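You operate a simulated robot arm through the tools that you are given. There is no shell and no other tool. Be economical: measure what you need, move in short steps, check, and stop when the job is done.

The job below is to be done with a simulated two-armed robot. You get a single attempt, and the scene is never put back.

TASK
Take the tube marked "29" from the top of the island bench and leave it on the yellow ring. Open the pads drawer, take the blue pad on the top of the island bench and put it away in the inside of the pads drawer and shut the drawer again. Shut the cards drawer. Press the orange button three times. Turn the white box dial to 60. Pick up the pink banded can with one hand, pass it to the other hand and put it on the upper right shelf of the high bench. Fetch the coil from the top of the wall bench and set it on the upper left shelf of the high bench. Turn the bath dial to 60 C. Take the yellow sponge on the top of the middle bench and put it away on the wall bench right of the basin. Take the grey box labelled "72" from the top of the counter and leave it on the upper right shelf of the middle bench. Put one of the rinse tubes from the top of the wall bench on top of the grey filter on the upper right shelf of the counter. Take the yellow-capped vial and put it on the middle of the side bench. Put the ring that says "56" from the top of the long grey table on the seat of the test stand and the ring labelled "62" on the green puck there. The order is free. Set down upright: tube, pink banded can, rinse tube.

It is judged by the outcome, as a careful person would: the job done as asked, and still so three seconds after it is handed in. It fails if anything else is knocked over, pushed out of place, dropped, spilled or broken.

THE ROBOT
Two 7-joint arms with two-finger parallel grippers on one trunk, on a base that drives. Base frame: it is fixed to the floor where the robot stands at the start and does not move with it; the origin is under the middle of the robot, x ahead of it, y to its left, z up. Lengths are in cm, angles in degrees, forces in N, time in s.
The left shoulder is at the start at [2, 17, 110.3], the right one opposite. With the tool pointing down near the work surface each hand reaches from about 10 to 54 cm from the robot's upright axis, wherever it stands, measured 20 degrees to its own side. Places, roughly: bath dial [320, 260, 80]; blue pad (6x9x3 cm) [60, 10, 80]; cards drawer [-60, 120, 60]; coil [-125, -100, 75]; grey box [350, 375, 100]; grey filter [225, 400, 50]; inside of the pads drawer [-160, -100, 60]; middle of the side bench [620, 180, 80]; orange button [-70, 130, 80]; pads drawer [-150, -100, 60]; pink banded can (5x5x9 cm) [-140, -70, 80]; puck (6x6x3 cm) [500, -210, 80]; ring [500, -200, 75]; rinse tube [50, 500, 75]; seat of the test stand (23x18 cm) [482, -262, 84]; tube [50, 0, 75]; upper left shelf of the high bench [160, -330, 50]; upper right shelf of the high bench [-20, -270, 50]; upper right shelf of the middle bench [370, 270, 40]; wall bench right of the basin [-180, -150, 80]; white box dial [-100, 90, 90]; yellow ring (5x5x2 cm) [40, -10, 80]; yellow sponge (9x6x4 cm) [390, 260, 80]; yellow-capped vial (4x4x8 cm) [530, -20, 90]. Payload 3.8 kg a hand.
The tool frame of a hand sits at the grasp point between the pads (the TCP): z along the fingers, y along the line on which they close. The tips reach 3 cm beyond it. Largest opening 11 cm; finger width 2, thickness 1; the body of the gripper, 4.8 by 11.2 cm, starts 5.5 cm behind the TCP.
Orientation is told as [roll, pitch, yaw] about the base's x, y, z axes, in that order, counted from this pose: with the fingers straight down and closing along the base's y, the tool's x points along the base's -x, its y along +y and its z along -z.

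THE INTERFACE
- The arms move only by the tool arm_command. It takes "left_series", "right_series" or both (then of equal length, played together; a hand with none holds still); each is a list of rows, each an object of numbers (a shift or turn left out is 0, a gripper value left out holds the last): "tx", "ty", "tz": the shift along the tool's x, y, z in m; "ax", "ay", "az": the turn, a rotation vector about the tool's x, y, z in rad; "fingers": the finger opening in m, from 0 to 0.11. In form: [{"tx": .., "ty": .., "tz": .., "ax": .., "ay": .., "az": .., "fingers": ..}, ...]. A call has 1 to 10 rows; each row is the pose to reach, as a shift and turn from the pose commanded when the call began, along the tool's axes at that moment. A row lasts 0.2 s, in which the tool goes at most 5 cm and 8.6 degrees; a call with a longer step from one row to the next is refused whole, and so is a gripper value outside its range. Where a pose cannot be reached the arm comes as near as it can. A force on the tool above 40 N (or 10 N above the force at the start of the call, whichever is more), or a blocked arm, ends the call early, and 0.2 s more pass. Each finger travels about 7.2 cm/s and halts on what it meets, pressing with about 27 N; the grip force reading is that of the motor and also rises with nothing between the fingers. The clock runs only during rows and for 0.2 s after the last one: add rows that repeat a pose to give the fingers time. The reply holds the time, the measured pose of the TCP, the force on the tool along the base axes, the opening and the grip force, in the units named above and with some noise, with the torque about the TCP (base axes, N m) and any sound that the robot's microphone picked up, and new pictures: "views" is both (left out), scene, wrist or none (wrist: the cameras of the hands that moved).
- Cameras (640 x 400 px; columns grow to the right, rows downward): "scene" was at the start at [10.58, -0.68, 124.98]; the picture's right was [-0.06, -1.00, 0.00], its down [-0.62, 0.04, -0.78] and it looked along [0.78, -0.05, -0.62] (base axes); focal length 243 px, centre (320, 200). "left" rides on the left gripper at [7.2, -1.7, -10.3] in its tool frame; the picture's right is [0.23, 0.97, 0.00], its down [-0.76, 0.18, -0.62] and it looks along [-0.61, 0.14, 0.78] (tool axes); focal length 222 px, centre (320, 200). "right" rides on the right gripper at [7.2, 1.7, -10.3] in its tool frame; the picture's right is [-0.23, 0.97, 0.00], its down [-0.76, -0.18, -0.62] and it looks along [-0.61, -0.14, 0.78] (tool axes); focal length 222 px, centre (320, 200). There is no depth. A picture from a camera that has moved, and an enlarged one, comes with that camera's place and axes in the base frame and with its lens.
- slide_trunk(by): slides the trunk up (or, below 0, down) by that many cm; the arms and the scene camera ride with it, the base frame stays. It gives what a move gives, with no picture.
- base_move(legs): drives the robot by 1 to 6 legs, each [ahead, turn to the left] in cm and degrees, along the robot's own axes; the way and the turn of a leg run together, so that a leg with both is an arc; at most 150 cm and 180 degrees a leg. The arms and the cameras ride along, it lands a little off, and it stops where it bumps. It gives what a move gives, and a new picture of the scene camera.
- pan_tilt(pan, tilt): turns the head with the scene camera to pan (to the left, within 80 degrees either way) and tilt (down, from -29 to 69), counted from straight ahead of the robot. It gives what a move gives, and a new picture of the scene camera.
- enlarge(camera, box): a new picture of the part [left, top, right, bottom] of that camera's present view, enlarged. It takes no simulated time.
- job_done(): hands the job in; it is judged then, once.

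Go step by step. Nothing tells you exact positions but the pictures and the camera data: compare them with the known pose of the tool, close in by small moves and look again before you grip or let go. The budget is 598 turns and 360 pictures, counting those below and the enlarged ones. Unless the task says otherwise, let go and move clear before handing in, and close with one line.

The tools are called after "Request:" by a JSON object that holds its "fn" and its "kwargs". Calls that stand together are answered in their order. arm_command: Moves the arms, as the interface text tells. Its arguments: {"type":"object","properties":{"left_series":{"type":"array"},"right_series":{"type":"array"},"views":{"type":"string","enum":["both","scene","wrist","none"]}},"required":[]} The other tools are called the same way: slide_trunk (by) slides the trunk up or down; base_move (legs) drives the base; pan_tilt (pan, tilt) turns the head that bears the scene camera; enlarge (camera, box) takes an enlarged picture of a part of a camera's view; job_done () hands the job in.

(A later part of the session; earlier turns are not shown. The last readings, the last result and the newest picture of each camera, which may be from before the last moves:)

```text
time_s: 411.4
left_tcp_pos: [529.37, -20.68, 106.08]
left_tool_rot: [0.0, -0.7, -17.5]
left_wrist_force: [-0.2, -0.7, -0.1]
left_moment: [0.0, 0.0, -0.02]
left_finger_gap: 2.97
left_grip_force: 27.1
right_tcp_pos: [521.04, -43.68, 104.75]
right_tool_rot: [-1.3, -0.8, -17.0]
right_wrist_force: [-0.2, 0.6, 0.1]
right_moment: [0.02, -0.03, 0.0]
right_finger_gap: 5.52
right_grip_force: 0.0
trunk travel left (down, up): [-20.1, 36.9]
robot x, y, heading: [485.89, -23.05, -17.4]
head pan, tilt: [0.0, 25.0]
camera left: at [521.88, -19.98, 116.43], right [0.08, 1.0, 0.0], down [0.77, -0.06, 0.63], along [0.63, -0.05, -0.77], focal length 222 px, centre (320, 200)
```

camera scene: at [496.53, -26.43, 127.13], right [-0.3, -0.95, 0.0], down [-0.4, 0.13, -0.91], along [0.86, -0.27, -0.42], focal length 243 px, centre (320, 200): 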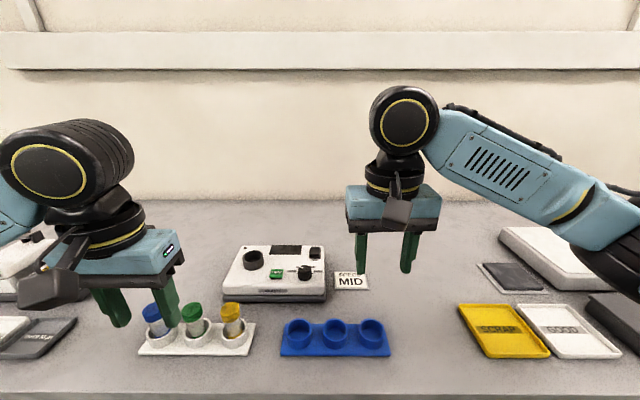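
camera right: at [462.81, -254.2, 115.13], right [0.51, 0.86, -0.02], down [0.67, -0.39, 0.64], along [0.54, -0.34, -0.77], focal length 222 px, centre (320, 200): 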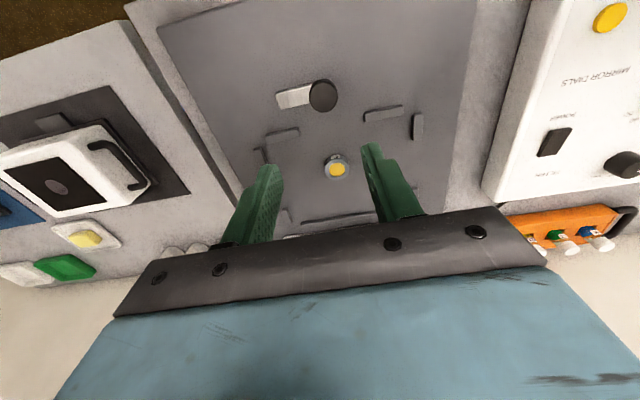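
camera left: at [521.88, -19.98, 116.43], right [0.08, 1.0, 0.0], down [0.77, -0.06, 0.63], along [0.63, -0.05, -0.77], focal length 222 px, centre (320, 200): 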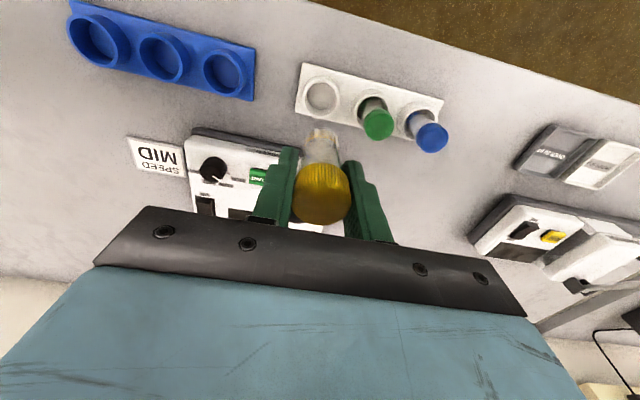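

The vial is held. I'll retract, back out and drive along to the side bench (near [620, 180]).

Request:
{"fn": "arm_command", "kwargs": {"left_series": [{"tx": 0.04, "ty": 0.02}, {"tx": 0.08, "ty": 0.04}, {"tx": 0.08, "ty": 0.06}], "views": "none"}}

Request:
{"fn": "base_move", "kwargs": {"legs": [[-30, 0], [0, 89], [120, 0]]}}

```text
time_s: 412.2
left_tcp_pos: [523.4, -12.42, 105.88]
left_tool_rot: [0.0, -0.7, -17.8]
left_wrist_force: [0.1, 0.3, 0.8]
left_moment: [0.02, 0.0, 0.01]
left_finger_gap: 2.98
left_grip_force: 27.0
right_tcp_pos: [521.04, -43.78, 104.73]
right_tool_rot: [-1.3, -0.6, -16.9]
right_wrist_force: [0.0, 0.1, 0.6]
right_moment: [0.01, -0.01, -0.01]
right_finger_gap: 5.49
right_grip_force: 0.0
trunk travel left (down, up): [-20.1, 36.9]
robot x, y, heading: [485.71, -22.54, -17.6]
head pan, tilt: [0.0, 25.0]
```

```text
time_s: 423.9
left_tcp_pos: [483.09, 140.09, 105.79]
left_tool_rot: [0.0, -0.6, 72.5]
left_wrist_force: [0.5, -0.3, -0.7]
left_moment: [0.01, 0.0, -0.01]
left_finger_gap: 2.93
left_grip_force: 26.4
right_tcp_pos: [514.34, 137.74, 104.79]
right_tool_rot: [-1.3, -0.7, 73.1]
right_wrist_force: [-0.2, 0.0, 0.4]
right_moment: [0.03, 0.02, 0.0]
right_finger_gap: 5.51
right_grip_force: 0.0
trunk travel left (down, up): [-20.1, 36.9]
robot x, y, heading: [494.02, 102.25, 72.9]
head pan, tilt: [0.0, 25.0]
camera scene: at [496.83, 113.05, 127.14], right [0.95, -0.3, 0.0], down [-0.13, -0.4, -0.91], along [0.27, 0.86, -0.42], focal length 243 px, centre (320, 200)
```

scene: 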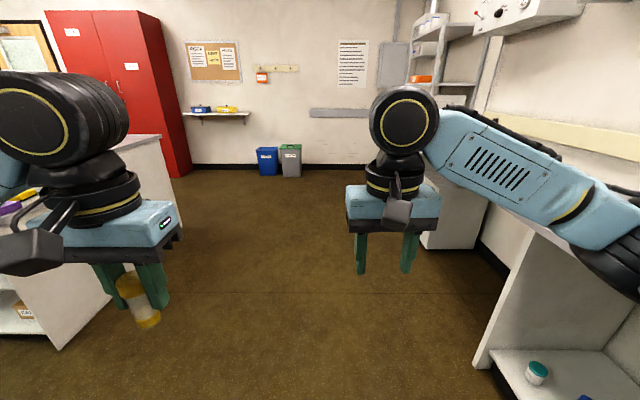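

Request:
{"fn": "base_move", "kwargs": {"legs": [[100, 0], [0, -90]]}}

```text
time_s: 432.9
left_tcp_pos: [558.97, 209.61, 105.7]
left_tool_rot: [-0.1, -0.7, -15.6]
left_wrist_force: [-0.9, 0.3, 0.2]
left_moment: [0.02, 0.0, 0.0]
left_finger_gap: 2.95
left_grip_force: 26.7
right_tcp_pos: [557.82, 178.26, 104.74]
right_tool_rot: [-1.3, -0.7, -14.9]
right_wrist_force: [-0.2, -0.1, 1.0]
right_moment: [0.02, -0.02, -0.02]
right_finger_gap: 5.51
right_grip_force: 0.0
trunk travel left (down, up): [-20.1, 36.9]
robot x, y, heading: [521.84, 198.0, -15.4]
head pan, tilt: [0.0, 25.0]
camera scene: at [532.6, 194.71, 127.14], right [-0.27, -0.96, 0.0], down [-0.41, 0.11, -0.91], along [0.87, -0.24, -0.42], focal length 243 px, centre (320, 200)
```

scene: 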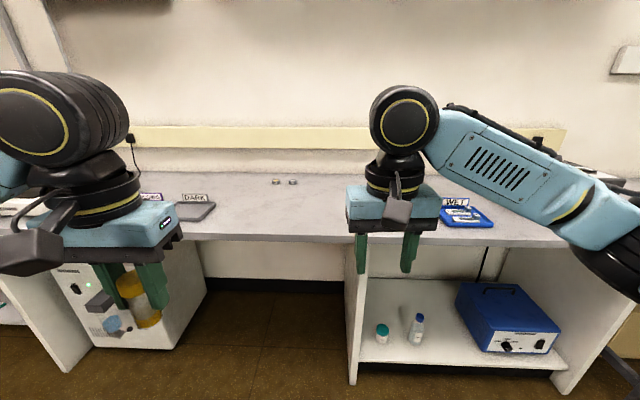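

The side bench middle (between the DARK and WET trays) is free. I'll drive in 52 cm.

Request:
{"fn": "base_move", "kwargs": {"legs": [[52, 0]]}}

Request:
{"fn": "arm_command", "kwargs": {"left_series": [{"tx": -0.04, "ty": -0.03}, {"tx": -0.08, "ty": -0.06}, {"tx": -0.12, "ty": -0.09}, {"tx": -0.14, "ty": -0.1}, {"tx": -0.14, "ty": -0.1}], "views": "both"}}

```text
time_s: 435.9
left_tcp_pos: [609.04, 196.09, 105.71]
left_tool_rot: [0.0, -0.7, -15.2]
left_wrist_force: [-0.2, 0.2, 0.1]
left_moment: [0.03, 0.02, -0.01]
left_finger_gap: 2.95
left_grip_force: 27.2
right_tcp_pos: [608.02, 164.76, 104.79]
right_tool_rot: [-1.3, -0.7, -14.4]
right_wrist_force: [-0.7, 0.4, -0.5]
right_moment: [0.0, 0.03, 0.02]
right_finger_gap: 5.47
right_grip_force: 0.2
trunk travel left (down, up): [-20.1, 36.9]
robot x, y, heading: [571.84, 184.16, -15.1]
head pan, tilt: [0.0, 25.0]
camera scene: at [582.66, 181.11, 127.14], right [-0.26, -0.97, 0.0], down [-0.41, 0.11, -0.91], along [0.87, -0.24, -0.42], focal length 243 px, centre (320, 200)
```

scene: 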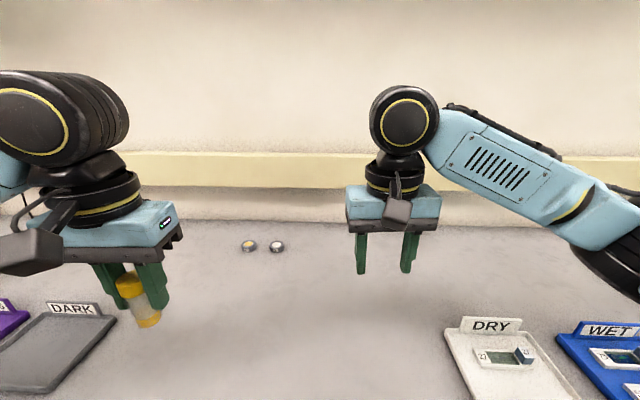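

```text
time_s: 437.1
left_tcp_pos: [620.05, 183.0, 105.83]
left_tool_rot: [0.1, -0.6, -15.1]
left_wrist_force: [0.0, 0.1, -0.3]
left_moment: [-0.01, 0.02, 0.0]
left_finger_gap: 2.95
left_grip_force: 26.7
right_tcp_pos: [608.02, 164.68, 104.78]
right_tool_rot: [-1.2, -0.8, -14.6]
right_wrist_force: [-0.2, -0.4, 0.6]
right_moment: [-0.03, -0.02, -0.01]
right_finger_gap: 5.5
right_grip_force: 0.1
trunk travel left (down, up): [-20.1, 36.9]
robot x, y, heading: [571.73, 184.57, -15.1]
head pan, tilt: [0.0, 25.0]
camera scene: at [582.61, 181.12, 127.14], right [-0.26, -0.97, 0.0], down [-0.41, 0.11, -0.91], along [0.88, -0.24, -0.42], focal length 243 px, centre (320, 200)
camera left: at [612.46, 183.31, 116.29], right [0.04, 1.0, 0.0], down [0.77, -0.03, 0.63], along [0.63, -0.02, -0.77], focal length 222 px, centre (320, 200)
```

scene: 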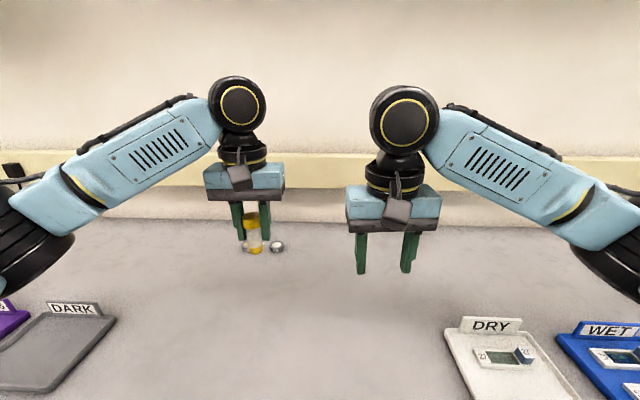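
left: 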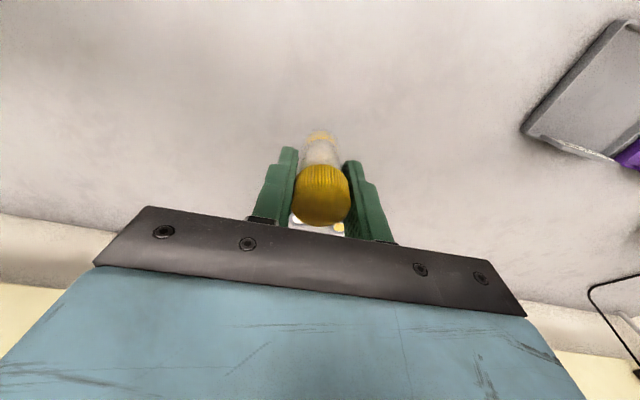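

The spot under the hand is free and matches [620, 180]. I'll lower the vial to contact.

Request:
{"fn": "arm_command", "kwargs": {"left_series": [{"tz": 0.045}, {"tz": 0.09}, {"tz": 0.13}, {"tz": 0.16}, {"tz": 0.172}, {"tz": 0.178}, {"tz": 0.183}, {"tz": 0.188}, {"tz": 0.193}, {"tz": 0.198}], "views": "scene"}}

```text
time_s: 438.2
left_tcp_pos: [620.37, 182.84, 90.15]
left_tool_rot: [-0.3, -1.7, -15.3]
left_wrist_force: [-2.7, 1.8, 14.2]
left_moment: [0.22, 0.28, 0.02]
left_finger_gap: 2.96
left_grip_force: 27.5
right_tcp_pos: [608.14, 164.86, 104.92]
right_tool_rot: [-1.3, -0.7, -14.5]
right_wrist_force: [0.0, 0.4, -0.1]
right_moment: [-0.04, 0.04, 0.01]
right_finger_gap: 5.51
right_grip_force: 0.0
trunk travel left (down, up): [-20.1, 36.9]
robot x, y, heading: [571.98, 184.12, -15.0]
head pan, tilt: [0.0, 25.0]
stopped in row 5 (left hand): the force on the tool passed its limit at 47 N (the readings are from after the stop); the commanded pose is now the measured one
camera scene: at [582.63, 181.11, 127.15], right [-0.26, -0.97, 0.0], down [-0.41, 0.11, -0.91], along [0.88, -0.24, -0.42], focal length 243 px, centre (320, 200)
```

scene: 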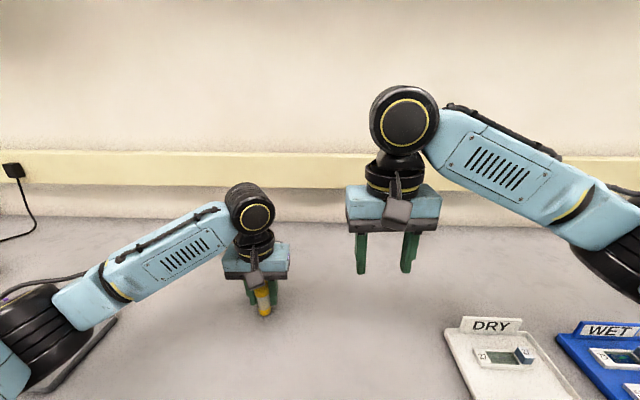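

Touchdown (bench is at about z 83). I'll ease off, release and lift.

Request:
{"fn": "arm_command", "kwargs": {"left_series": [{"tz": -0.002}, {"tz": -0.002, "fingers": 0.04}, {"tz": -0.002, "fingers": 0.055}, {"tz": -0.002, "fingers": 0.055}, {"tz": -0.04}, {"tz": -0.08}, {"tz": -0.12}, {"tz": -0.15, "tx": 0.03}, {"tz": -0.15, "tx": 0.08}, {"tz": -0.15, "tx": 0.13}], "views": "scene"}}

```text
time_s: 440.4
left_tcp_pos: [607.28, 186.72, 104.5]
left_tool_rot: [-0.3, -1.6, -15.2]
left_wrist_force: [-0.2, -0.5, 0.2]
left_moment: [-0.03, -0.02, 0.02]
left_finger_gap: 5.48
left_grip_force: 0.1
right_tcp_pos: [607.89, 164.95, 104.75]
right_tool_rot: [-1.3, -0.7, -14.6]
right_wrist_force: [0.4, -0.8, -0.5]
right_moment: [-0.01, -0.01, -0.03]
right_finger_gap: 5.5
right_grip_force: 0.0
trunk travel left (down, up): [-20.1, 36.9]
robot x, y, heading: [571.78, 184.09, -15.2]
head pan, tilt: [0.0, 25.0]
camera scene: at [582.57, 181.15, 127.15], right [-0.26, -0.97, 0.0], down [-0.41, 0.11, -0.91], along [0.88, -0.24, -0.42], focal length 243 px, centre (320, 200)
```

scene: 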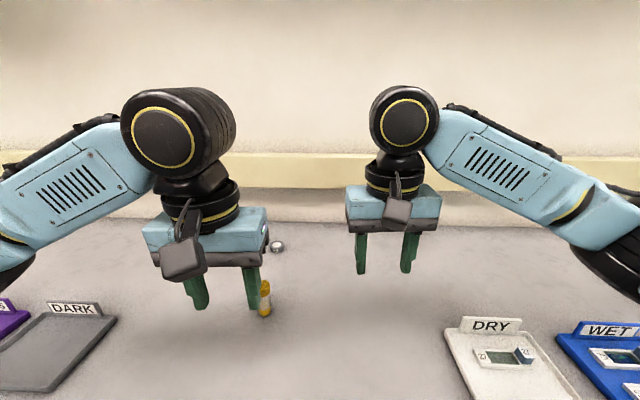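

The vial stands well. Next is the middle bench (sponge, bath dial). I'll drive around to its south side.

Request:
{"fn": "base_move", "kwargs": {"legs": [[-58, 0], [0, 165], [0, 34], [115, 0], [0, -112]]}}

```text
time_s: 462.2
left_tcp_pos: [401.79, 226.84, 104.55]
left_tool_rot: [-0.3, -1.7, 72.0]
left_wrist_force: [-0.3, 0.8, -0.4]
left_moment: [0.01, -0.02, 0.02]
left_finger_gap: 5.53
left_grip_force: 0.1
right_tcp_pos: [423.44, 226.42, 104.87]
right_tool_rot: [-1.4, -0.7, 72.8]
right_wrist_force: [0.5, 1.2, -0.1]
right_moment: [-0.02, -0.03, -0.02]
right_finger_gap: 5.5
right_grip_force: 0.0
trunk travel left (down, up): [-20.1, 36.9]
robot x, y, heading: [401.98, 191.17, 72.3]
head pan, tilt: [0.0, 25.0]
camera scene: at [405.76, 201.82, 127.14], right [0.95, -0.3, 0.0], down [-0.13, -0.4, -0.91], along [0.28, 0.86, -0.42], focal length 243 px, centre (320, 200)
```

scene: 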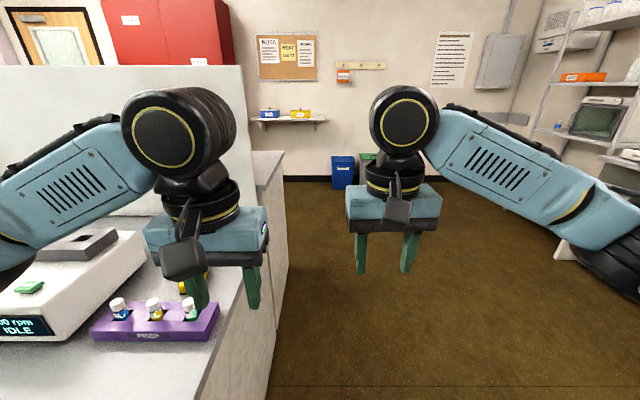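

Request:
{"fn": "pan_tilt", "kwargs": {"pan": 50, "tilt": 35}}

```text
time_s: 463.4
left_tcp_pos: [401.69, 226.82, 104.69]
left_tool_rot: [-0.4, -1.7, 72.1]
left_wrist_force: [-0.1, 0.1, -0.4]
left_moment: [0.0, 0.01, 0.03]
left_finger_gap: 5.48
left_grip_force: 0.1
right_tcp_pos: [423.42, 226.42, 104.82]
right_tool_rot: [-1.3, -0.7, 72.8]
right_wrist_force: [-0.1, 0.2, -0.2]
right_moment: [0.01, 0.01, -0.02]
right_finger_gap: 5.5
right_grip_force: 0.0
trunk travel left (down, up): [-20.1, 36.9]
robot x, y, heading: [402.58, 191.32, 72.2]
head pan, tilt: [50.0, 35.0]
camera scene: at [398.25, 200.49, 125.57], right [0.85, 0.53, 0.0], down [0.31, -0.49, -0.82], along [-0.44, 0.69, -0.57], focal length 243 px, centre (320, 200)
```

scene: 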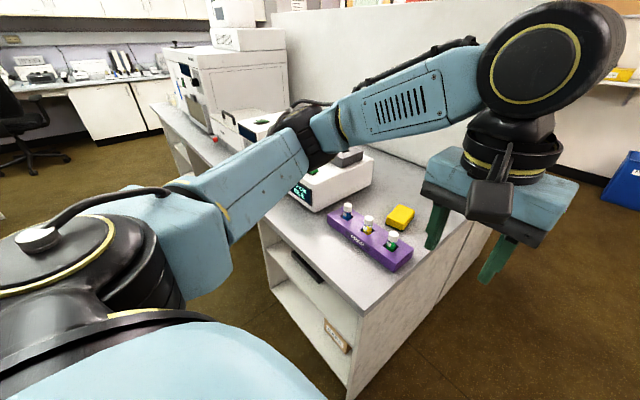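

The yellow sponge is at about [389, 257] on the bench. I'll first do the bath dial: drive west along the bench's south side.

Request:
{"fn": "base_move", "kwargs": {"legs": [[0, 90], [80, 0], [0, -90]]}}

Request:
{"fn": "pan_tilt", "kwargs": {"pan": 0, "tilt": 40}}

```text
time_s: 475.3
left_tcp_pos: [326.31, 251.99, 104.58]
left_tool_rot: [-0.3, -1.6, 71.2]
left_wrist_force: [0.0, 0.1, -0.1]
left_moment: [0.01, -0.01, 0.01]
left_finger_gap: 5.49
left_grip_force: 0.1
right_tcp_pos: [348.17, 251.26, 104.77]
right_tool_rot: [-1.3, -0.7, 71.9]
right_wrist_force: [-0.4, -0.7, -0.2]
right_moment: [0.03, -0.01, 0.0]
right_finger_gap: 5.49
right_grip_force: 0.1
trunk travel left (down, up): [-20.1, 36.9]
robot x, y, heading: [326.61, 216.26, 71.6]
head pan, tilt: [50.0, 35.0]
camera scene: at [322.57, 225.71, 125.57], right [0.85, 0.52, 0.0], down [0.3, -0.49, -0.82], along [-0.43, 0.7, -0.57], focal length 243 px, centre (320, 200)
```

scene: 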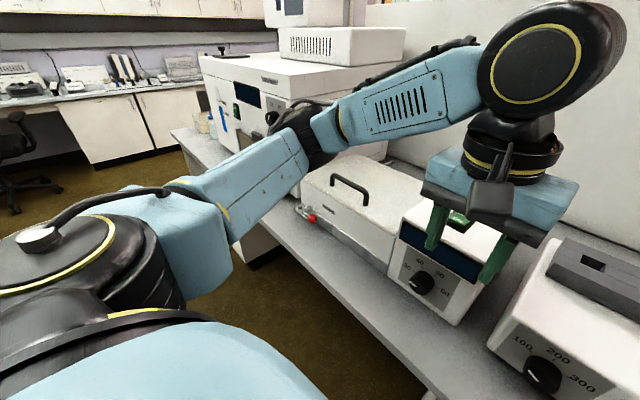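

```text
time_s: 476.5
left_tcp_pos: [326.48, 252.07, 104.48]
left_tool_rot: [-0.4, -1.7, 71.2]
left_wrist_force: [0.5, -0.1, -0.5]
left_moment: [0.0, 0.01, 0.01]
left_finger_gap: 5.49
left_grip_force: 0.1
right_tcp_pos: [348.19, 251.18, 104.74]
right_tool_rot: [-1.2, -0.8, 71.9]
right_wrist_force: [-0.4, 0.6, -1.0]
right_moment: [0.01, -0.01, 0.03]
right_finger_gap: 5.52
right_grip_force: 0.0
trunk travel left (down, up): [-20.1, 36.9]
robot x, y, heading: [326.71, 216.47, 71.4]
head pan, tilt: [0.0, 40.0]
camera scene: at [329.85, 226.25, 124.81], right [0.95, -0.32, 0.0], down [-0.2, -0.61, -0.77], along [0.24, 0.73, -0.64], focal length 243 px, centre (320, 200)
```

scene: 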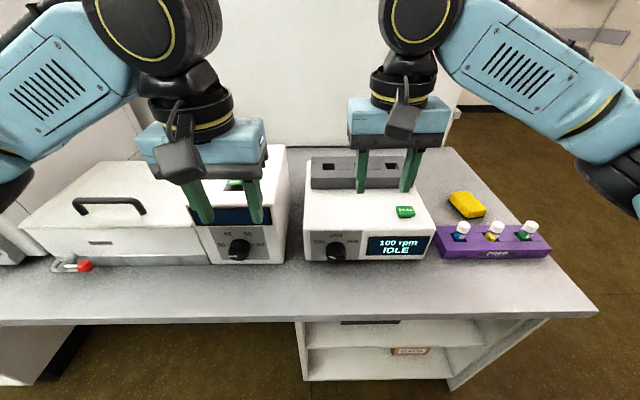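

The bath with its dial (30–60 scale) is at left of centre. Zoom.

Request:
{"fn": "enlarge", "kwargs": {"camera": "scene", "box": [180, 195, 310, 275]}}

```text
4.92 times, centred on (245, 235) of scene
camera zoom: at [329.85, 226.25, 124.81], right [0.95, -0.32, 0.0], down [-0.2, -0.61, -0.77], along [0.24, 0.73, -0.64], focal length 1198 px, centre (689, 28)
```

zoom: 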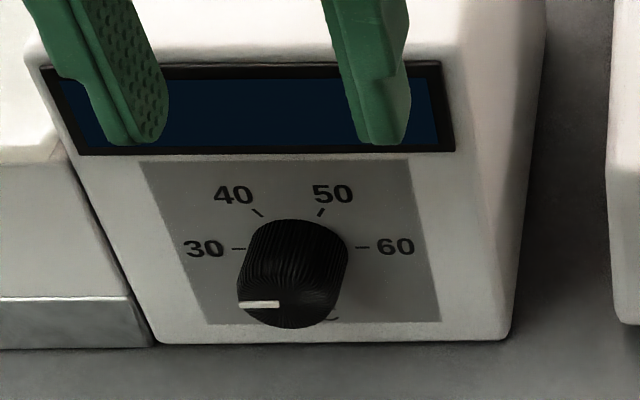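

The dial points to 30; 60 is half a turn clockwise. I'll back off 14 cm and turn the left hand to a forward-pointing pose to grip the knob.

Request:
{"fn": "base_move", "kwargs": {"legs": [[-15, 0]]}}

Request:
{"fn": "arm_command", "kwargs": {"left_series": [{"ax": 0.0806, "ay": -0.0806, "az": -0.0806}, {"ax": 0.1612, "ay": -0.1612, "az": -0.1612}, {"ax": 0.2418, "ay": -0.2418, "az": -0.2418}, {"ax": 0.3224, "ay": -0.3224, "az": -0.3224}, {"ax": 0.403, "ay": -0.403, "az": -0.403}, {"ax": 0.4836, "ay": -0.4836, "az": -0.4836}, {"ax": 0.5642, "ay": -0.5642, "az": -0.5642}, {"ax": 0.6448, "ay": -0.6448, "az": -0.6448}, {"ax": 0.7254, "ay": -0.7254, "az": -0.7254}, {"ax": 0.806, "ay": -0.806, "az": -0.806}], "views": "none"}}

Request:
{"fn": "arm_command", "kwargs": {"left_series": [{"ax": 0.0806, "ay": -0.0806, "az": -0.0806}, {"ax": 0.1612, "ay": -0.1612, "az": -0.1612}, {"ax": 0.2418, "ay": -0.2418, "az": -0.2418}, {"ax": 0.3224, "ay": -0.3224, "az": -0.3224}, {"ax": 0.403, "ay": -0.403, "az": -0.403}, {"ax": 0.403, "ay": -0.403, "az": -0.403}], "views": "wrist"}}

```text
time_s: 477.9
left_tcp_pos: [321.62, 237.87, 104.56]
left_tool_rot: [-0.3, -1.6, 71.3]
left_wrist_force: [-0.3, -0.4, -0.2]
left_moment: [0.03, -0.02, -0.01]
left_finger_gap: 5.51
left_grip_force: 0.0
right_tcp_pos: [343.46, 236.91, 104.8]
right_tool_rot: [-1.3, -0.8, 72.0]
right_wrist_force: [-0.4, -1.0, 0.4]
right_moment: [0.01, 0.02, -0.01]
right_finger_gap: 5.5
right_grip_force: 0.1
trunk travel left (down, up): [-20.1, 36.9]
robot x, y, heading: [321.87, 202.11, 71.4]
head pan, tilt: [0.0, 40.0]
camera scene: at [325.07, 212.07, 124.82], right [0.95, -0.32, 0.0], down [-0.2, -0.61, -0.77], along [0.24, 0.73, -0.64], focal length 243 px, centre (320, 200)
```

scene: 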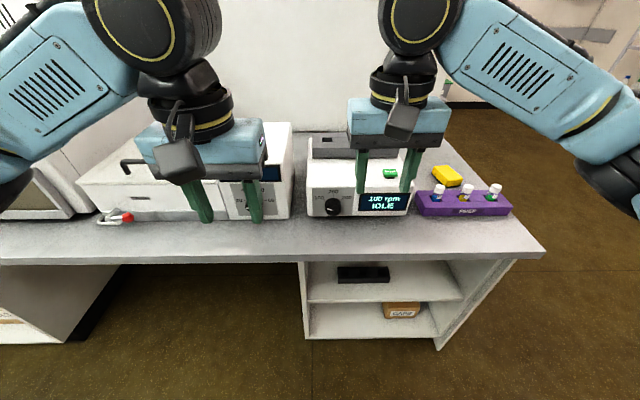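

```text
time_s: 480.1
left_tcp_pos: [327.01, 243.66, 106.4]
left_tool_rot: [-63.6, -17.5, 133.8]
left_wrist_force: [-0.4, -0.3, 0.0]
left_moment: [0.03, -0.01, -0.01]
left_finger_gap: 5.47
left_grip_force: 0.1
left hand out of reach, approached as far as the arm can: row 6, 7, 8, 9, 10
right_tcp_pos: [343.47, 237.21, 104.71]
right_tool_rot: [-1.3, -0.7, 72.0]
right_wrist_force: [0.3, 0.3, -0.2]
right_moment: [0.03, 0.01, 0.0]
right_finger_gap: 5.51
right_grip_force: 0.1
trunk travel left (down, up): [-20.1, 36.9]
robot x, y, heading: [321.6, 202.21, 71.6]
head pan, tilt: [0.0, 40.0]
```

```text
time_s: 481.5
left_tcp_pos: [326.78, 243.57, 106.14]
left_tool_rot: [-91.6, 0.2, 161.4]
left_wrist_force: [-0.4, -0.6, 1.2]
left_moment: [0.03, -0.02, -0.02]
left_finger_gap: 5.51
left_grip_force: 0.0
left hand out of reach, approached as far as the arm can: row 1, 2, 3, 4
right_tcp_pos: [343.39, 237.15, 104.74]
right_tool_rot: [-1.3, -0.7, 71.9]
right_wrist_force: [-0.9, -1.2, 0.6]
right_moment: [0.01, -0.02, 0.01]
right_finger_gap: 5.48
right_grip_force: 0.0
trunk travel left (down, up): [-20.1, 36.9]
robot x, y, heading: [321.97, 202.3, 71.4]
head pan, tilt: [0.0, 40.0]
camera left: at [330.4, 231.51, 107.87], right [0.23, -0.05, -0.97], down [-0.92, -0.34, -0.2], along [-0.32, 0.94, -0.12], focal length 222 px, centre (320, 200)
```

left: 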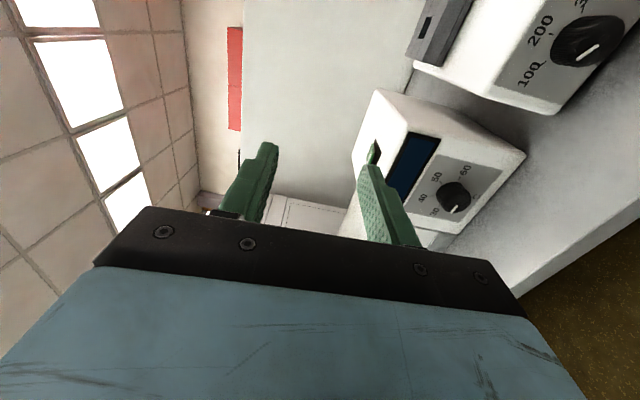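

The knob is at about [324.5, 259.8, 86.1]. I'll roll the hand camera-up and bring it in front of the knob.

Request:
{"fn": "arm_command", "kwargs": {"left_series": [{"az": -0.145, "tx": -0.01, "fingers": 0.065}, {"az": -0.29, "tx": -0.02, "ty": 0.02}, {"az": -0.435, "tx": -0.03, "ty": 0.04}, {"az": -0.58, "tx": -0.04, "ty": 0.06}, {"az": -0.725, "tx": -0.05, "ty": 0.08}, {"az": -0.87, "tx": -0.06, "ty": 0.1}, {"az": -1.015, "tx": -0.07, "ty": 0.12}, {"az": -1.16, "tx": -0.073, "ty": 0.145}, {"az": -1.305, "tx": -0.073, "ty": 0.17, "tz": 0.02}, {"az": -1.45, "tx": -0.073, "ty": 0.19, "tz": 0.05}], "views": "none"}}

Request:
{"fn": "arm_command", "kwargs": {"left_series": [{"az": -0.06, "ay": -0.07}, {"az": -0.12, "ay": -0.14}, {"az": -0.12, "ay": -0.14}], "views": "both"}}

```text
time_s: 483.7
left_tcp_pos: [321.11, 250.73, 86.36]
left_tool_rot: [-95.0, 82.0, 155.7]
left_wrist_force: [-0.7, 0.1, -0.5]
left_moment: [-0.01, 0.0, 0.01]
left_finger_gap: 6.48
left_grip_force: 0.0
right_tcp_pos: [343.47, 237.21, 104.71]
right_tool_rot: [-1.4, -0.7, 71.8]
right_wrist_force: [0.2, 0.0, 0.9]
right_moment: [-0.03, 0.0, 0.01]
right_finger_gap: 5.5
right_grip_force: 0.0
trunk travel left (down, up): [-20.1, 36.9]
robot x, y, heading: [321.91, 202.21, 71.5]
head pan, tilt: [0.0, 40.0]
```

```text
time_s: 484.5
left_tcp_pos: [321.06, 250.85, 86.37]
left_tool_rot: [-12.6, 82.5, -121.0]
left_wrist_force: [0.5, 0.0, 0.1]
left_moment: [0.01, 0.01, 0.0]
left_finger_gap: 6.48
left_grip_force: 0.0
right_tcp_pos: [343.3, 237.17, 104.85]
right_tool_rot: [-1.3, -0.7, 72.0]
right_wrist_force: [-0.1, 0.1, -1.0]
right_moment: [-0.01, -0.01, 0.01]
right_finger_gap: 5.5
right_grip_force: 0.0
trunk travel left (down, up): [-20.1, 36.9]
robot x, y, heading: [321.75, 202.43, 71.2]
head pan, tilt: [0.0, 40.0]
camera scene: at [325.1, 212.16, 124.81], right [0.95, -0.32, 0.0], down [-0.2, -0.61, -0.77], along [0.24, 0.73, -0.64], focal length 243 px, centre (320, 200)
camera left: at [316.8, 242.46, 95.11], right [0.94, -0.29, 0.2], down [-0.08, -0.73, -0.68], along [0.34, 0.62, -0.71], focal length 222 px, centre (320, 200)
```

scene: 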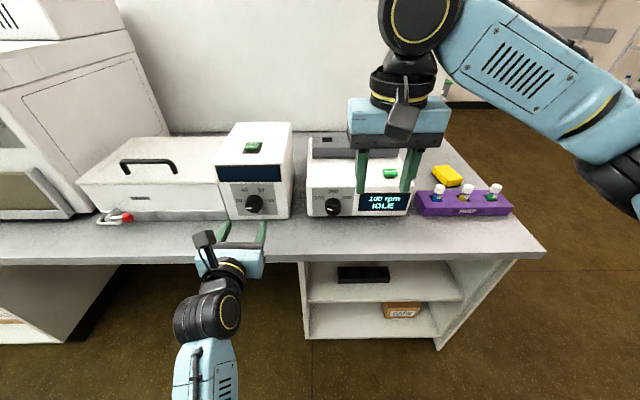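
left: 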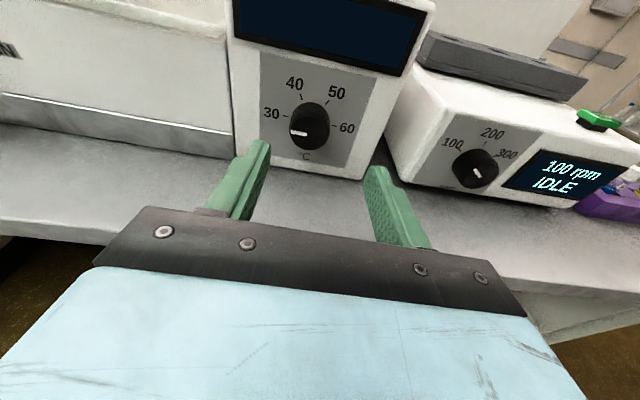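

The knob is 9 cm ahead, centred. I'll advance so the fingers surround it.

Request:
{"fn": "arm_command", "kwargs": {"left_series": [{"tz": 0.03, "ty": -0.004}, {"tz": 0.055, "ty": -0.005}, {"tz": 0.07, "ty": -0.005}, {"tz": 0.076, "ty": -0.005}, {"tz": 0.076, "ty": -0.005}], "views": "wrist"}}

```text
time_s: 485.7
left_tcp_pos: [323.0, 258.47, 86.21]
left_tool_rot: [-10.8, 83.1, -118.8]
left_wrist_force: [0.0, -0.3, 0.6]
left_moment: [-0.01, 0.01, -0.04]
left_finger_gap: 6.51
left_grip_force: 0.0
right_tcp_pos: [343.43, 237.07, 104.75]
right_tool_rot: [-1.3, -0.7, 72.0]
right_wrist_force: [-0.3, 0.1, 0.4]
right_moment: [0.01, -0.01, 0.01]
right_finger_gap: 5.51
right_grip_force: 0.0
trunk travel left (down, up): [-20.1, 36.9]
robot x, y, heading: [321.78, 202.39, 71.3]
head pan, tilt: [0.0, 40.0]
camera left: at [318.62, 250.09, 94.66], right [0.94, -0.28, 0.2], down [-0.07, -0.72, -0.69], along [0.34, 0.63, -0.7], focal length 222 px, centre (320, 200)
```

left: 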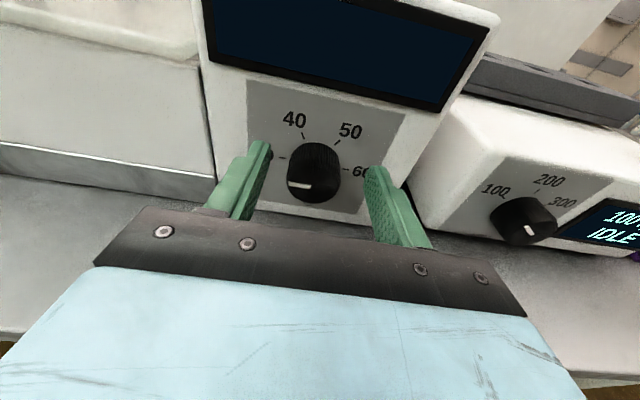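

Request:
{"fn": "arm_command", "kwargs": {"left_series": [{"tz": 0.005, "tx": -0.004}, {"tz": 0.006, "tx": -0.004, "fingers": 0.045}, {"tz": 0.006, "tx": -0.004, "fingers": 0.03}, {"tz": 0.006, "tx": -0.004, "fingers": 0.02}, {"tz": 0.006, "tx": -0.004, "fingers": 0.02}], "views": "wrist"}}

```text
time_s: 486.9
left_tcp_pos: [323.02, 258.97, 86.33]
left_tool_rot: [-10.8, 84.1, -118.8]
left_wrist_force: [-5.0, -4.1, 17.4]
left_moment: [0.49, -0.05, 0.03]
left_finger_gap: 2.8
left_grip_force: 7.7
right_tcp_pos: [343.39, 237.03, 104.87]
right_tool_rot: [-1.4, -0.7, 71.8]
right_wrist_force: [-0.8, 0.2, -1.5]
right_moment: [-0.02, 0.03, -0.01]
right_finger_gap: 5.48
right_grip_force: 0.0
trunk travel left (down, up): [-20.1, 36.9]
robot x, y, heading: [321.8, 202.26, 71.3]
head pan, tilt: [0.0, 40.0]
camera left: at [318.74, 250.48, 94.76], right [0.94, -0.28, 0.21], down [-0.06, -0.71, -0.7], along [0.34, 0.64, -0.69], focal length 222 px, centre (320, 200)
```

left: 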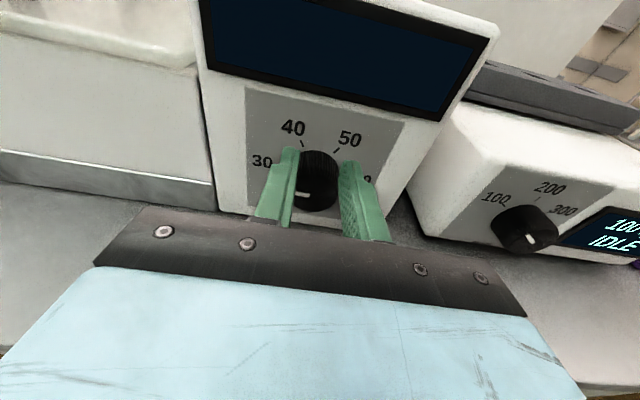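

The grip is above the knob's centre. I'll lower 0.8 cm while gripping softly.

Request:
{"fn": "arm_command", "kwargs": {"left_series": [{"fingers": 0.04}, {"tx": -0.006, "fingers": 0.04}, {"tx": -0.01, "fingers": 0.04}, {"tx": -0.01, "fingers": 0.02}, {"tx": -0.01, "fingers": 0.015}, {"tx": -0.01, "fingers": 0.015}], "views": "wrist"}}

```text
time_s: 488.3
left_tcp_pos: [323.2, 259.38, 85.48]
left_tool_rot: [-11.1, 84.3, -119.2]
left_wrist_force: [-4.2, 9.3, 7.1]
left_moment: [-0.26, 0.19, 0.4]
left_finger_gap: 3.9
left_grip_force: 45.1
right_tcp_pos: [343.25, 237.18, 104.85]
right_tool_rot: [-1.3, -0.7, 72.0]
right_wrist_force: [0.6, -0.1, -1.0]
right_moment: [0.01, 0.03, -0.03]
right_finger_gap: 5.52
right_grip_force: 0.1
trunk travel left (down, up): [-20.1, 36.9]
robot x, y, heading: [321.52, 202.43, 71.6]
head pan, tilt: [0.0, 40.0]
camera left: at [318.79, 250.76, 93.87], right [0.94, -0.28, 0.21], down [-0.06, -0.71, -0.7], along [0.34, 0.64, -0.68], focal length 222 px, centre (320, 200)
```

left: 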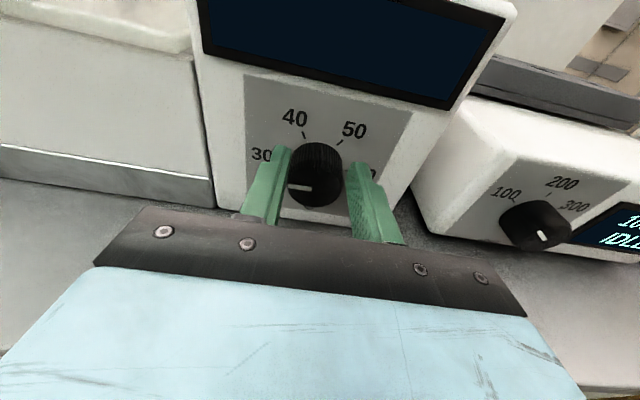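

Fully gripped (3.9 cm). Turn clockwise about 83°.

Request:
{"fn": "arm_command", "kwargs": {"left_series": [{"az": 0.145}, {"az": 0.29}, {"az": 0.435}, {"az": 0.58}, {"az": 0.725}, {"az": 0.87}, {"az": 1.015}, {"az": 1.16}, {"az": 1.305}, {"az": 1.45}], "views": "wrist"}}

```text
time_s: 489.5
left_tcp_pos: [324.29, 259.0, 85.47]
left_tool_rot: [-80.5, 50.2, 168.0]
left_wrist_force: [15.8, -4.9, 6.2]
left_moment: [0.55, -0.45, -0.51]
left_finger_gap: 3.62
left_grip_force: 45.7
right_tcp_pos: [343.49, 237.05, 104.79]
right_tool_rot: [-1.3, -0.8, 72.0]
right_wrist_force: [-0.2, -0.1, 0.3]
right_moment: [0.01, -0.02, -0.01]
right_finger_gap: 5.51
right_grip_force: 0.1
trunk travel left (down, up): [-20.1, 36.9]
robot x, y, heading: [321.87, 202.44, 71.2]
head pan, tilt: [0.0, 40.0]
stopped in row 5 (left hand): the force on the tool passed its limit at 43 N (the readings are from after the stop); the commanded pose is now the measured one
camera left: at [324.29, 248.95, 93.25], right [0.83, -0.34, -0.44], down [-0.56, -0.54, -0.63], along [-0.02, 0.77, -0.64], focal length 222 px, centre (320, 200)
```

left: 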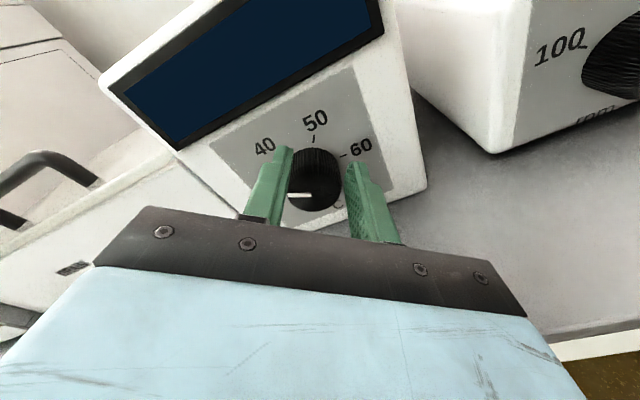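

It turns with the hand (about 40° so far). Continue.

Request:
{"fn": "arm_command", "kwargs": {"left_series": [{"az": 0.1}, {"az": 0.2}, {"az": 0.3}, {"az": 0.4}, {"az": 0.5}, {"az": 0.6}, {"az": 0.7}, {"az": 0.78}], "views": "wrist"}}

```text
time_s: 490.1
left_tcp_pos: [324.95, 258.85, 85.96]
left_tool_rot: [-83.1, 40.4, 164.4]
left_wrist_force: [20.9, -10.2, 21.5]
left_moment: [0.25, -0.26, -0.98]
left_finger_gap: 0.0
left_grip_force: 38.1
right_tcp_pos: [343.56, 236.8, 104.95]
right_tool_rot: [-1.1, -0.8, 71.9]
right_wrist_force: [0.1, -0.2, 0.3]
right_moment: [0.01, 0.0, -0.04]
right_finger_gap: 5.5
right_grip_force: 0.1
trunk travel left (down, up): [-20.1, 36.9]
robot x, y, heading: [321.81, 202.51, 70.9]
head pan, tilt: [0.0, 40.0]
stopped in row 2 (left hand): the force on the tool passed its limit at 41 N (the readings are from after the stop); the commanded pose is now the measured one
camera left: at [325.79, 248.21, 93.11], right [0.74, -0.33, -0.59], down [-0.67, -0.48, -0.57], along [-0.09, 0.81, -0.57], focal length 222 px, centre (320, 200)
```

left: 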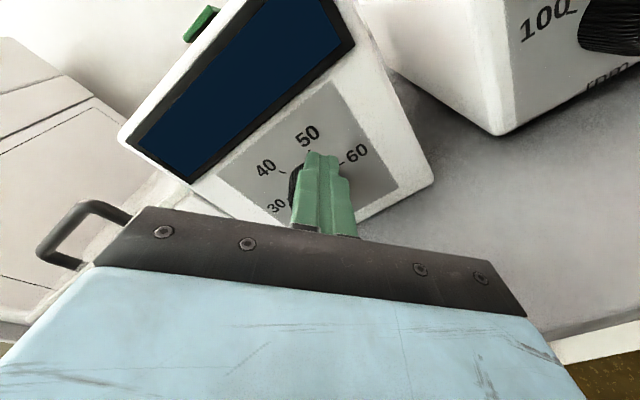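

The fingers slipped off as the hand drifted right. I'll open, back off 3 cm and look.

Request:
{"fn": "arm_command", "kwargs": {"left_series": [{"tz": -0.015}, {"tz": -0.035}, {"tz": -0.045, "fingers": 0.05}, {"tz": -0.045, "fingers": 0.06}], "views": "wrist"}}

```text
time_s: 491.1
left_tcp_pos: [322.19, 255.25, 85.91]
left_tool_rot: [-82.5, 38.4, 165.0]
left_wrist_force: [0.4, 0.0, 1.3]
left_moment: [0.0, -0.01, 0.04]
left_finger_gap: 6.02
left_grip_force: 0.1
right_tcp_pos: [343.35, 237.13, 104.77]
right_tool_rot: [-1.4, -0.8, 72.1]
right_wrist_force: [0.1, 0.3, -0.3]
right_moment: [-0.01, 0.0, 0.03]
right_finger_gap: 5.52
right_grip_force: 0.0
trunk travel left (down, up): [-20.1, 36.9]
robot x, y, heading: [322.55, 202.02, 71.1]
head pan, tilt: [0.0, 40.0]
camera left: at [323.36, 244.61, 93.01], right [0.72, -0.32, -0.62], down [-0.69, -0.48, -0.55], along [-0.12, 0.82, -0.57], focal length 222 px, centre (320, 200)
```

left: 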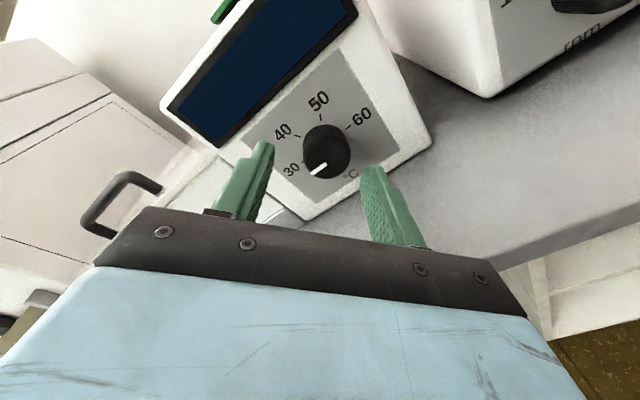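

The pointer is back near 30. My grip was about 1 cm above the knob's axis (axis z about 84.6). I'll roll the hand back past camera-up, and pitch down a bit more for bench clearance.

Request:
{"fn": "arm_command", "kwargs": {"left_series": [{"az": -0.14}, {"az": -0.28}, {"az": -0.42}, {"az": -0.56}, {"az": -0.7}, {"az": -0.84}, {"az": -0.98}, {"az": -1.12}, {"az": -1.25}], "views": "wrist"}}

```text
time_s: 493.1
left_tcp_pos: [322.13, 255.02, 85.55]
left_tool_rot: [73.0, 68.9, -35.9]
left_wrist_force: [0.3, 0.9, -0.1]
left_moment: [0.0, 0.01, 0.01]
left_finger_gap: 6.0
left_grip_force: 0.1
right_tcp_pos: [343.45, 237.18, 104.75]
right_tool_rot: [-1.3, -0.7, 71.9]
right_wrist_force: [-0.2, -0.6, 0.1]
right_moment: [-0.01, -0.01, 0.0]
right_finger_gap: 5.49
right_grip_force: 0.1
trunk travel left (down, up): [-20.1, 36.9]
robot x, y, heading: [322.11, 202.31, 71.0]
head pan, tilt: [0.0, 40.0]
camera left: at [315.01, 247.56, 92.97], right [0.8, -0.23, 0.55], down [0.17, -0.79, -0.58], along [0.57, 0.56, -0.6], focal length 222 px, centre (320, 200)
```

left: 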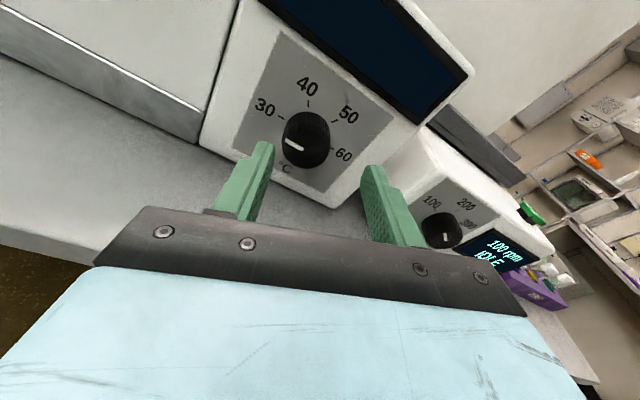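

The pointer is at 30, roll -20°. I'll move in centred on the knob axis with extra nose-down pitch, then grip.

Request:
{"fn": "arm_command", "kwargs": {"left_series": [{"ax": 0.024, "ay": -0.065, "tx": -0.002, "ty": -0.009}, {"ax": 0.048, "ay": -0.13, "tx": -0.0024, "ty": -0.009, "tz": 0.02}, {"ax": 0.048, "ay": -0.13, "tx": -0.0024, "ty": -0.009, "tz": 0.041}, {"ax": 0.048, "ay": -0.13, "tx": -0.0024, "ty": -0.009, "tz": 0.041}], "views": "wrist"}}

```text
time_s: 493.9
left_tcp_pos: [320.8, 258.77, 83.4]
left_tool_rot: [53.3, 64.8, -54.1]
left_wrist_force: [-3.7, -14.8, 3.8]
left_moment: [0.29, -0.18, -0.6]
left_finger_gap: 6.07
left_grip_force: 0.6
left hand out of reach, approached as far as the arm can: row 1, 2, 3
right_tcp_pos: [343.32, 237.1, 104.75]
right_tool_rot: [-1.2, -0.7, 72.0]
right_wrist_force: [-1.2, -0.2, -0.3]
right_moment: [-0.06, 0.02, 0.0]
right_finger_gap: 5.49
right_grip_force: 0.1
trunk travel left (down, up): [-20.1, 36.9]
robot x, y, heading: [322.1, 201.97, 71.1]
head pan, tilt: [0.0, 40.0]
stopped in row 3 (left hand): the force on the tool passed its limit at 89 N (the readings are from after the stop); the commanded pose is now the measured one
camera left: at [314.13, 252.36, 92.11], right [0.83, -0.15, 0.54], down [0.14, -0.87, -0.47], along [0.54, 0.47, -0.7], focal length 222 px, centre (320, 200)
```

left: 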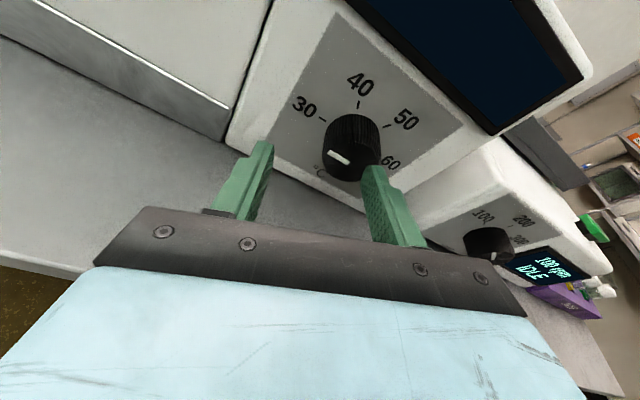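

The roll past camera-up is out of the arm's range. I'll back off, return to camera-up, and use the range from there clockwise.

Request:
{"fn": "arm_command", "kwargs": {"left_series": [{"tz": -0.02}, {"tz": -0.045}, {"tz": -0.05, "az": 0.13}, {"tz": -0.05, "az": 0.26}, {"tz": -0.05, "az": 0.4}, {"tz": -0.05, "az": 0.4}], "views": "both"}}

```text
time_s: 495.3
left_tcp_pos: [318.58, 254.8, 85.11]
left_tool_rot: [-17.0, 75.3, -127.4]
left_wrist_force: [0.3, -0.9, 0.3]
left_moment: [-0.03, -0.01, 0.01]
left_finger_gap: 5.98
left_grip_force: 0.1
right_tcp_pos: [343.28, 237.17, 104.8]
right_tool_rot: [-1.3, -0.7, 72.0]
right_wrist_force: [-0.4, 0.6, -0.5]
right_moment: [0.01, 0.01, -0.01]
right_finger_gap: 5.5
right_grip_force: 0.2
trunk travel left (down, up): [-20.1, 36.9]
robot x, y, heading: [321.92, 202.03, 71.1]
head pan, tilt: [0.0, 40.0]
camera scene: at [325.22, 212.11, 124.81], right [0.95, -0.32, 0.0], down [-0.21, -0.61, -0.77], along [0.25, 0.73, -0.64], focal length 243 px, centre (320, 200)
camera left: at [314.9, 247.61, 94.89], right [0.94, -0.3, 0.15], down [-0.15, -0.79, -0.6], along [0.29, 0.54, -0.79], focal length 222 px, centre (320, 200)
```

scene: 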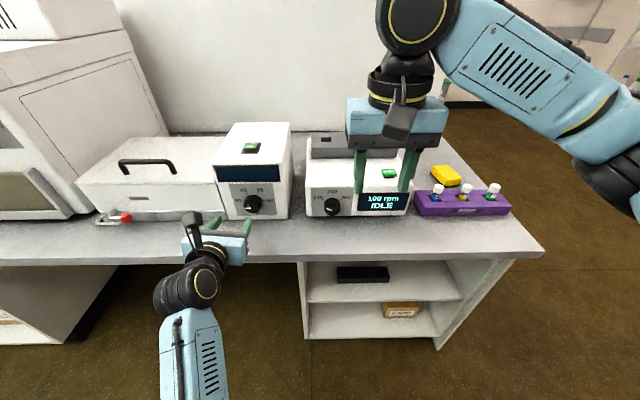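
left: 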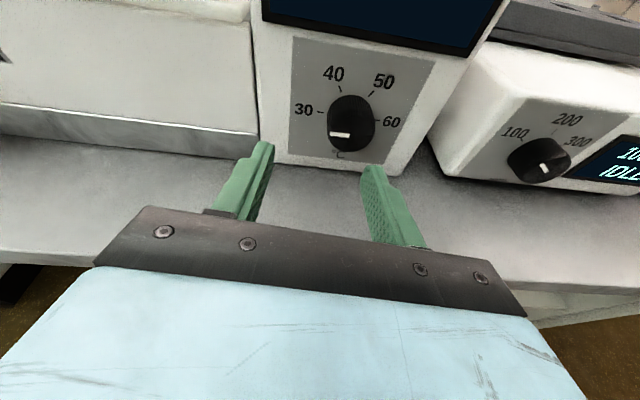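

The bath did not move. I'll align again: 2 cm right, 1.3 up, 5.3 ahead, then grip.

Request:
{"fn": "arm_command", "kwargs": {"left_series": [{"tx": 0.013, "ty": 0.0205}, {"tx": 0.013, "ty": 0.0205, "tz": 0.025}, {"tx": 0.013, "ty": 0.0205, "tz": 0.045}, {"tx": 0.013, "ty": 0.0205, "tz": 0.053}, {"tx": 0.013, "ty": 0.0205, "tz": 0.053}], "views": "wrist"}}

```text
time_s: 496.5
left_tcp_pos: [322.39, 258.86, 84.07]
left_tool_rot: [-12.6, 74.7, -122.7]
left_wrist_force: [0.8, -0.3, 0.8]
left_moment: [0.0, 0.0, -0.02]
left_finger_gap: 5.99
left_grip_force: 0.1
right_tcp_pos: [343.31, 237.17, 104.74]
right_tool_rot: [-1.3, -0.6, 71.9]
right_wrist_force: [-0.4, -0.4, 0.0]
right_moment: [0.04, 0.0, -0.05]
right_finger_gap: 5.48
right_grip_force: 0.0
trunk travel left (down, up): [-20.1, 36.9]
robot x, y, heading: [322.23, 201.96, 71.4]
head pan, tilt: [0.0, 40.0]
camera left: at [318.61, 251.86, 94.05], right [0.94, -0.29, 0.16], down [-0.14, -0.8, -0.58], along [0.3, 0.53, -0.79], focal length 222 px, centre (320, 200)
```

left: 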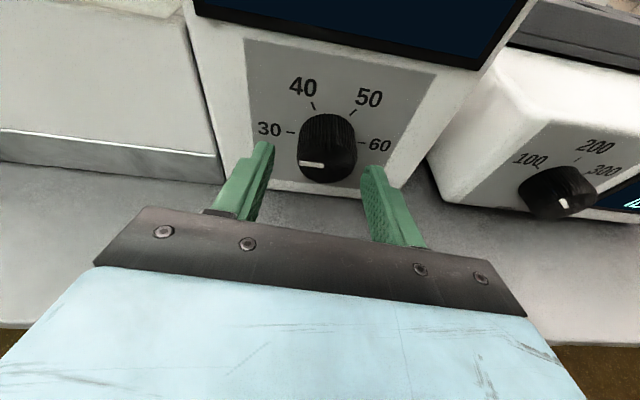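

Request:
{"fn": "arm_command", "kwargs": {"left_series": [{"tx": 0.008, "ty": 0.003}, {"tx": 0.008, "ty": 0.003, "tz": 0.003, "fingers": 0.045}, {"tx": 0.008, "ty": 0.003, "tz": 0.003, "fingers": 0.03}, {"tx": 0.008, "ty": 0.003, "tz": 0.003, "fingers": 0.02}, {"tx": 0.008, "ty": 0.003, "tz": 0.003, "fingers": 0.015}], "views": "none"}}

```text
time_s: 497.7
left_tcp_pos: [323.01, 259.18, 85.03]
left_tool_rot: [-11.5, 74.8, -121.7]
left_wrist_force: [-2.9, -2.7, 1.8]
left_moment: [0.26, 0.06, 0.19]
left_finger_gap: 4.18
left_grip_force: 45.5
right_tcp_pos: [343.24, 237.18, 104.78]
right_tool_rot: [-1.3, -0.8, 71.9]
right_wrist_force: [0.4, 0.1, -0.3]
right_moment: [0.05, 0.0, -0.02]
right_finger_gap: 5.52
right_grip_force: 0.1
trunk travel left (down, up): [-20.1, 36.9]
robot x, y, heading: [321.75, 202.45, 71.2]
head pan, tilt: [0.0, 40.0]
```

Well centred this time (4.2 cm, low side force). Turn clockwise.

Request:
{"fn": "arm_command", "kwargs": {"left_series": [{"az": 0.1}, {"az": 0.2}, {"az": 0.3}, {"az": 0.4}, {"az": 0.5}, {"az": 0.6}, {"az": 0.7}, {"az": 0.8}, {"az": 0.9}, {"az": 1.0}], "views": "wrist"}}

```text
time_s: 499.9
left_tcp_pos: [323.61, 259.06, 84.63]
left_tool_rot: [-72.3, 28.3, 168.4]
left_wrist_force: [28.2, -22.2, -16.1]
left_moment: [-0.95, -0.21, 0.17]
left_finger_gap: 4.25
left_grip_force: 45.1
right_tcp_pos: [343.69, 237.13, 104.73]
right_tool_rot: [-1.1, -0.7, 71.9]
right_wrist_force: [-0.7, 0.8, 0.6]
right_moment: [0.02, 0.0, -0.01]
right_finger_gap: 5.51
right_grip_force: 0.1
trunk travel left (down, up): [-20.1, 36.9]
robot x, y, heading: [322.01, 202.54, 71.2]
head pan, tilt: [0.0, 40.0]
camera left: at [325.86, 249.18, 92.42], right [0.57, -0.42, -0.71], down [-0.8, -0.5, -0.34], along [-0.21, 0.76, -0.62], focal length 222 px, centre (320, 200)
```

left: 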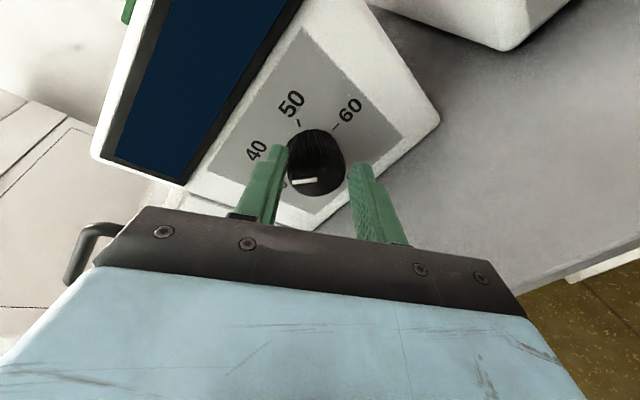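

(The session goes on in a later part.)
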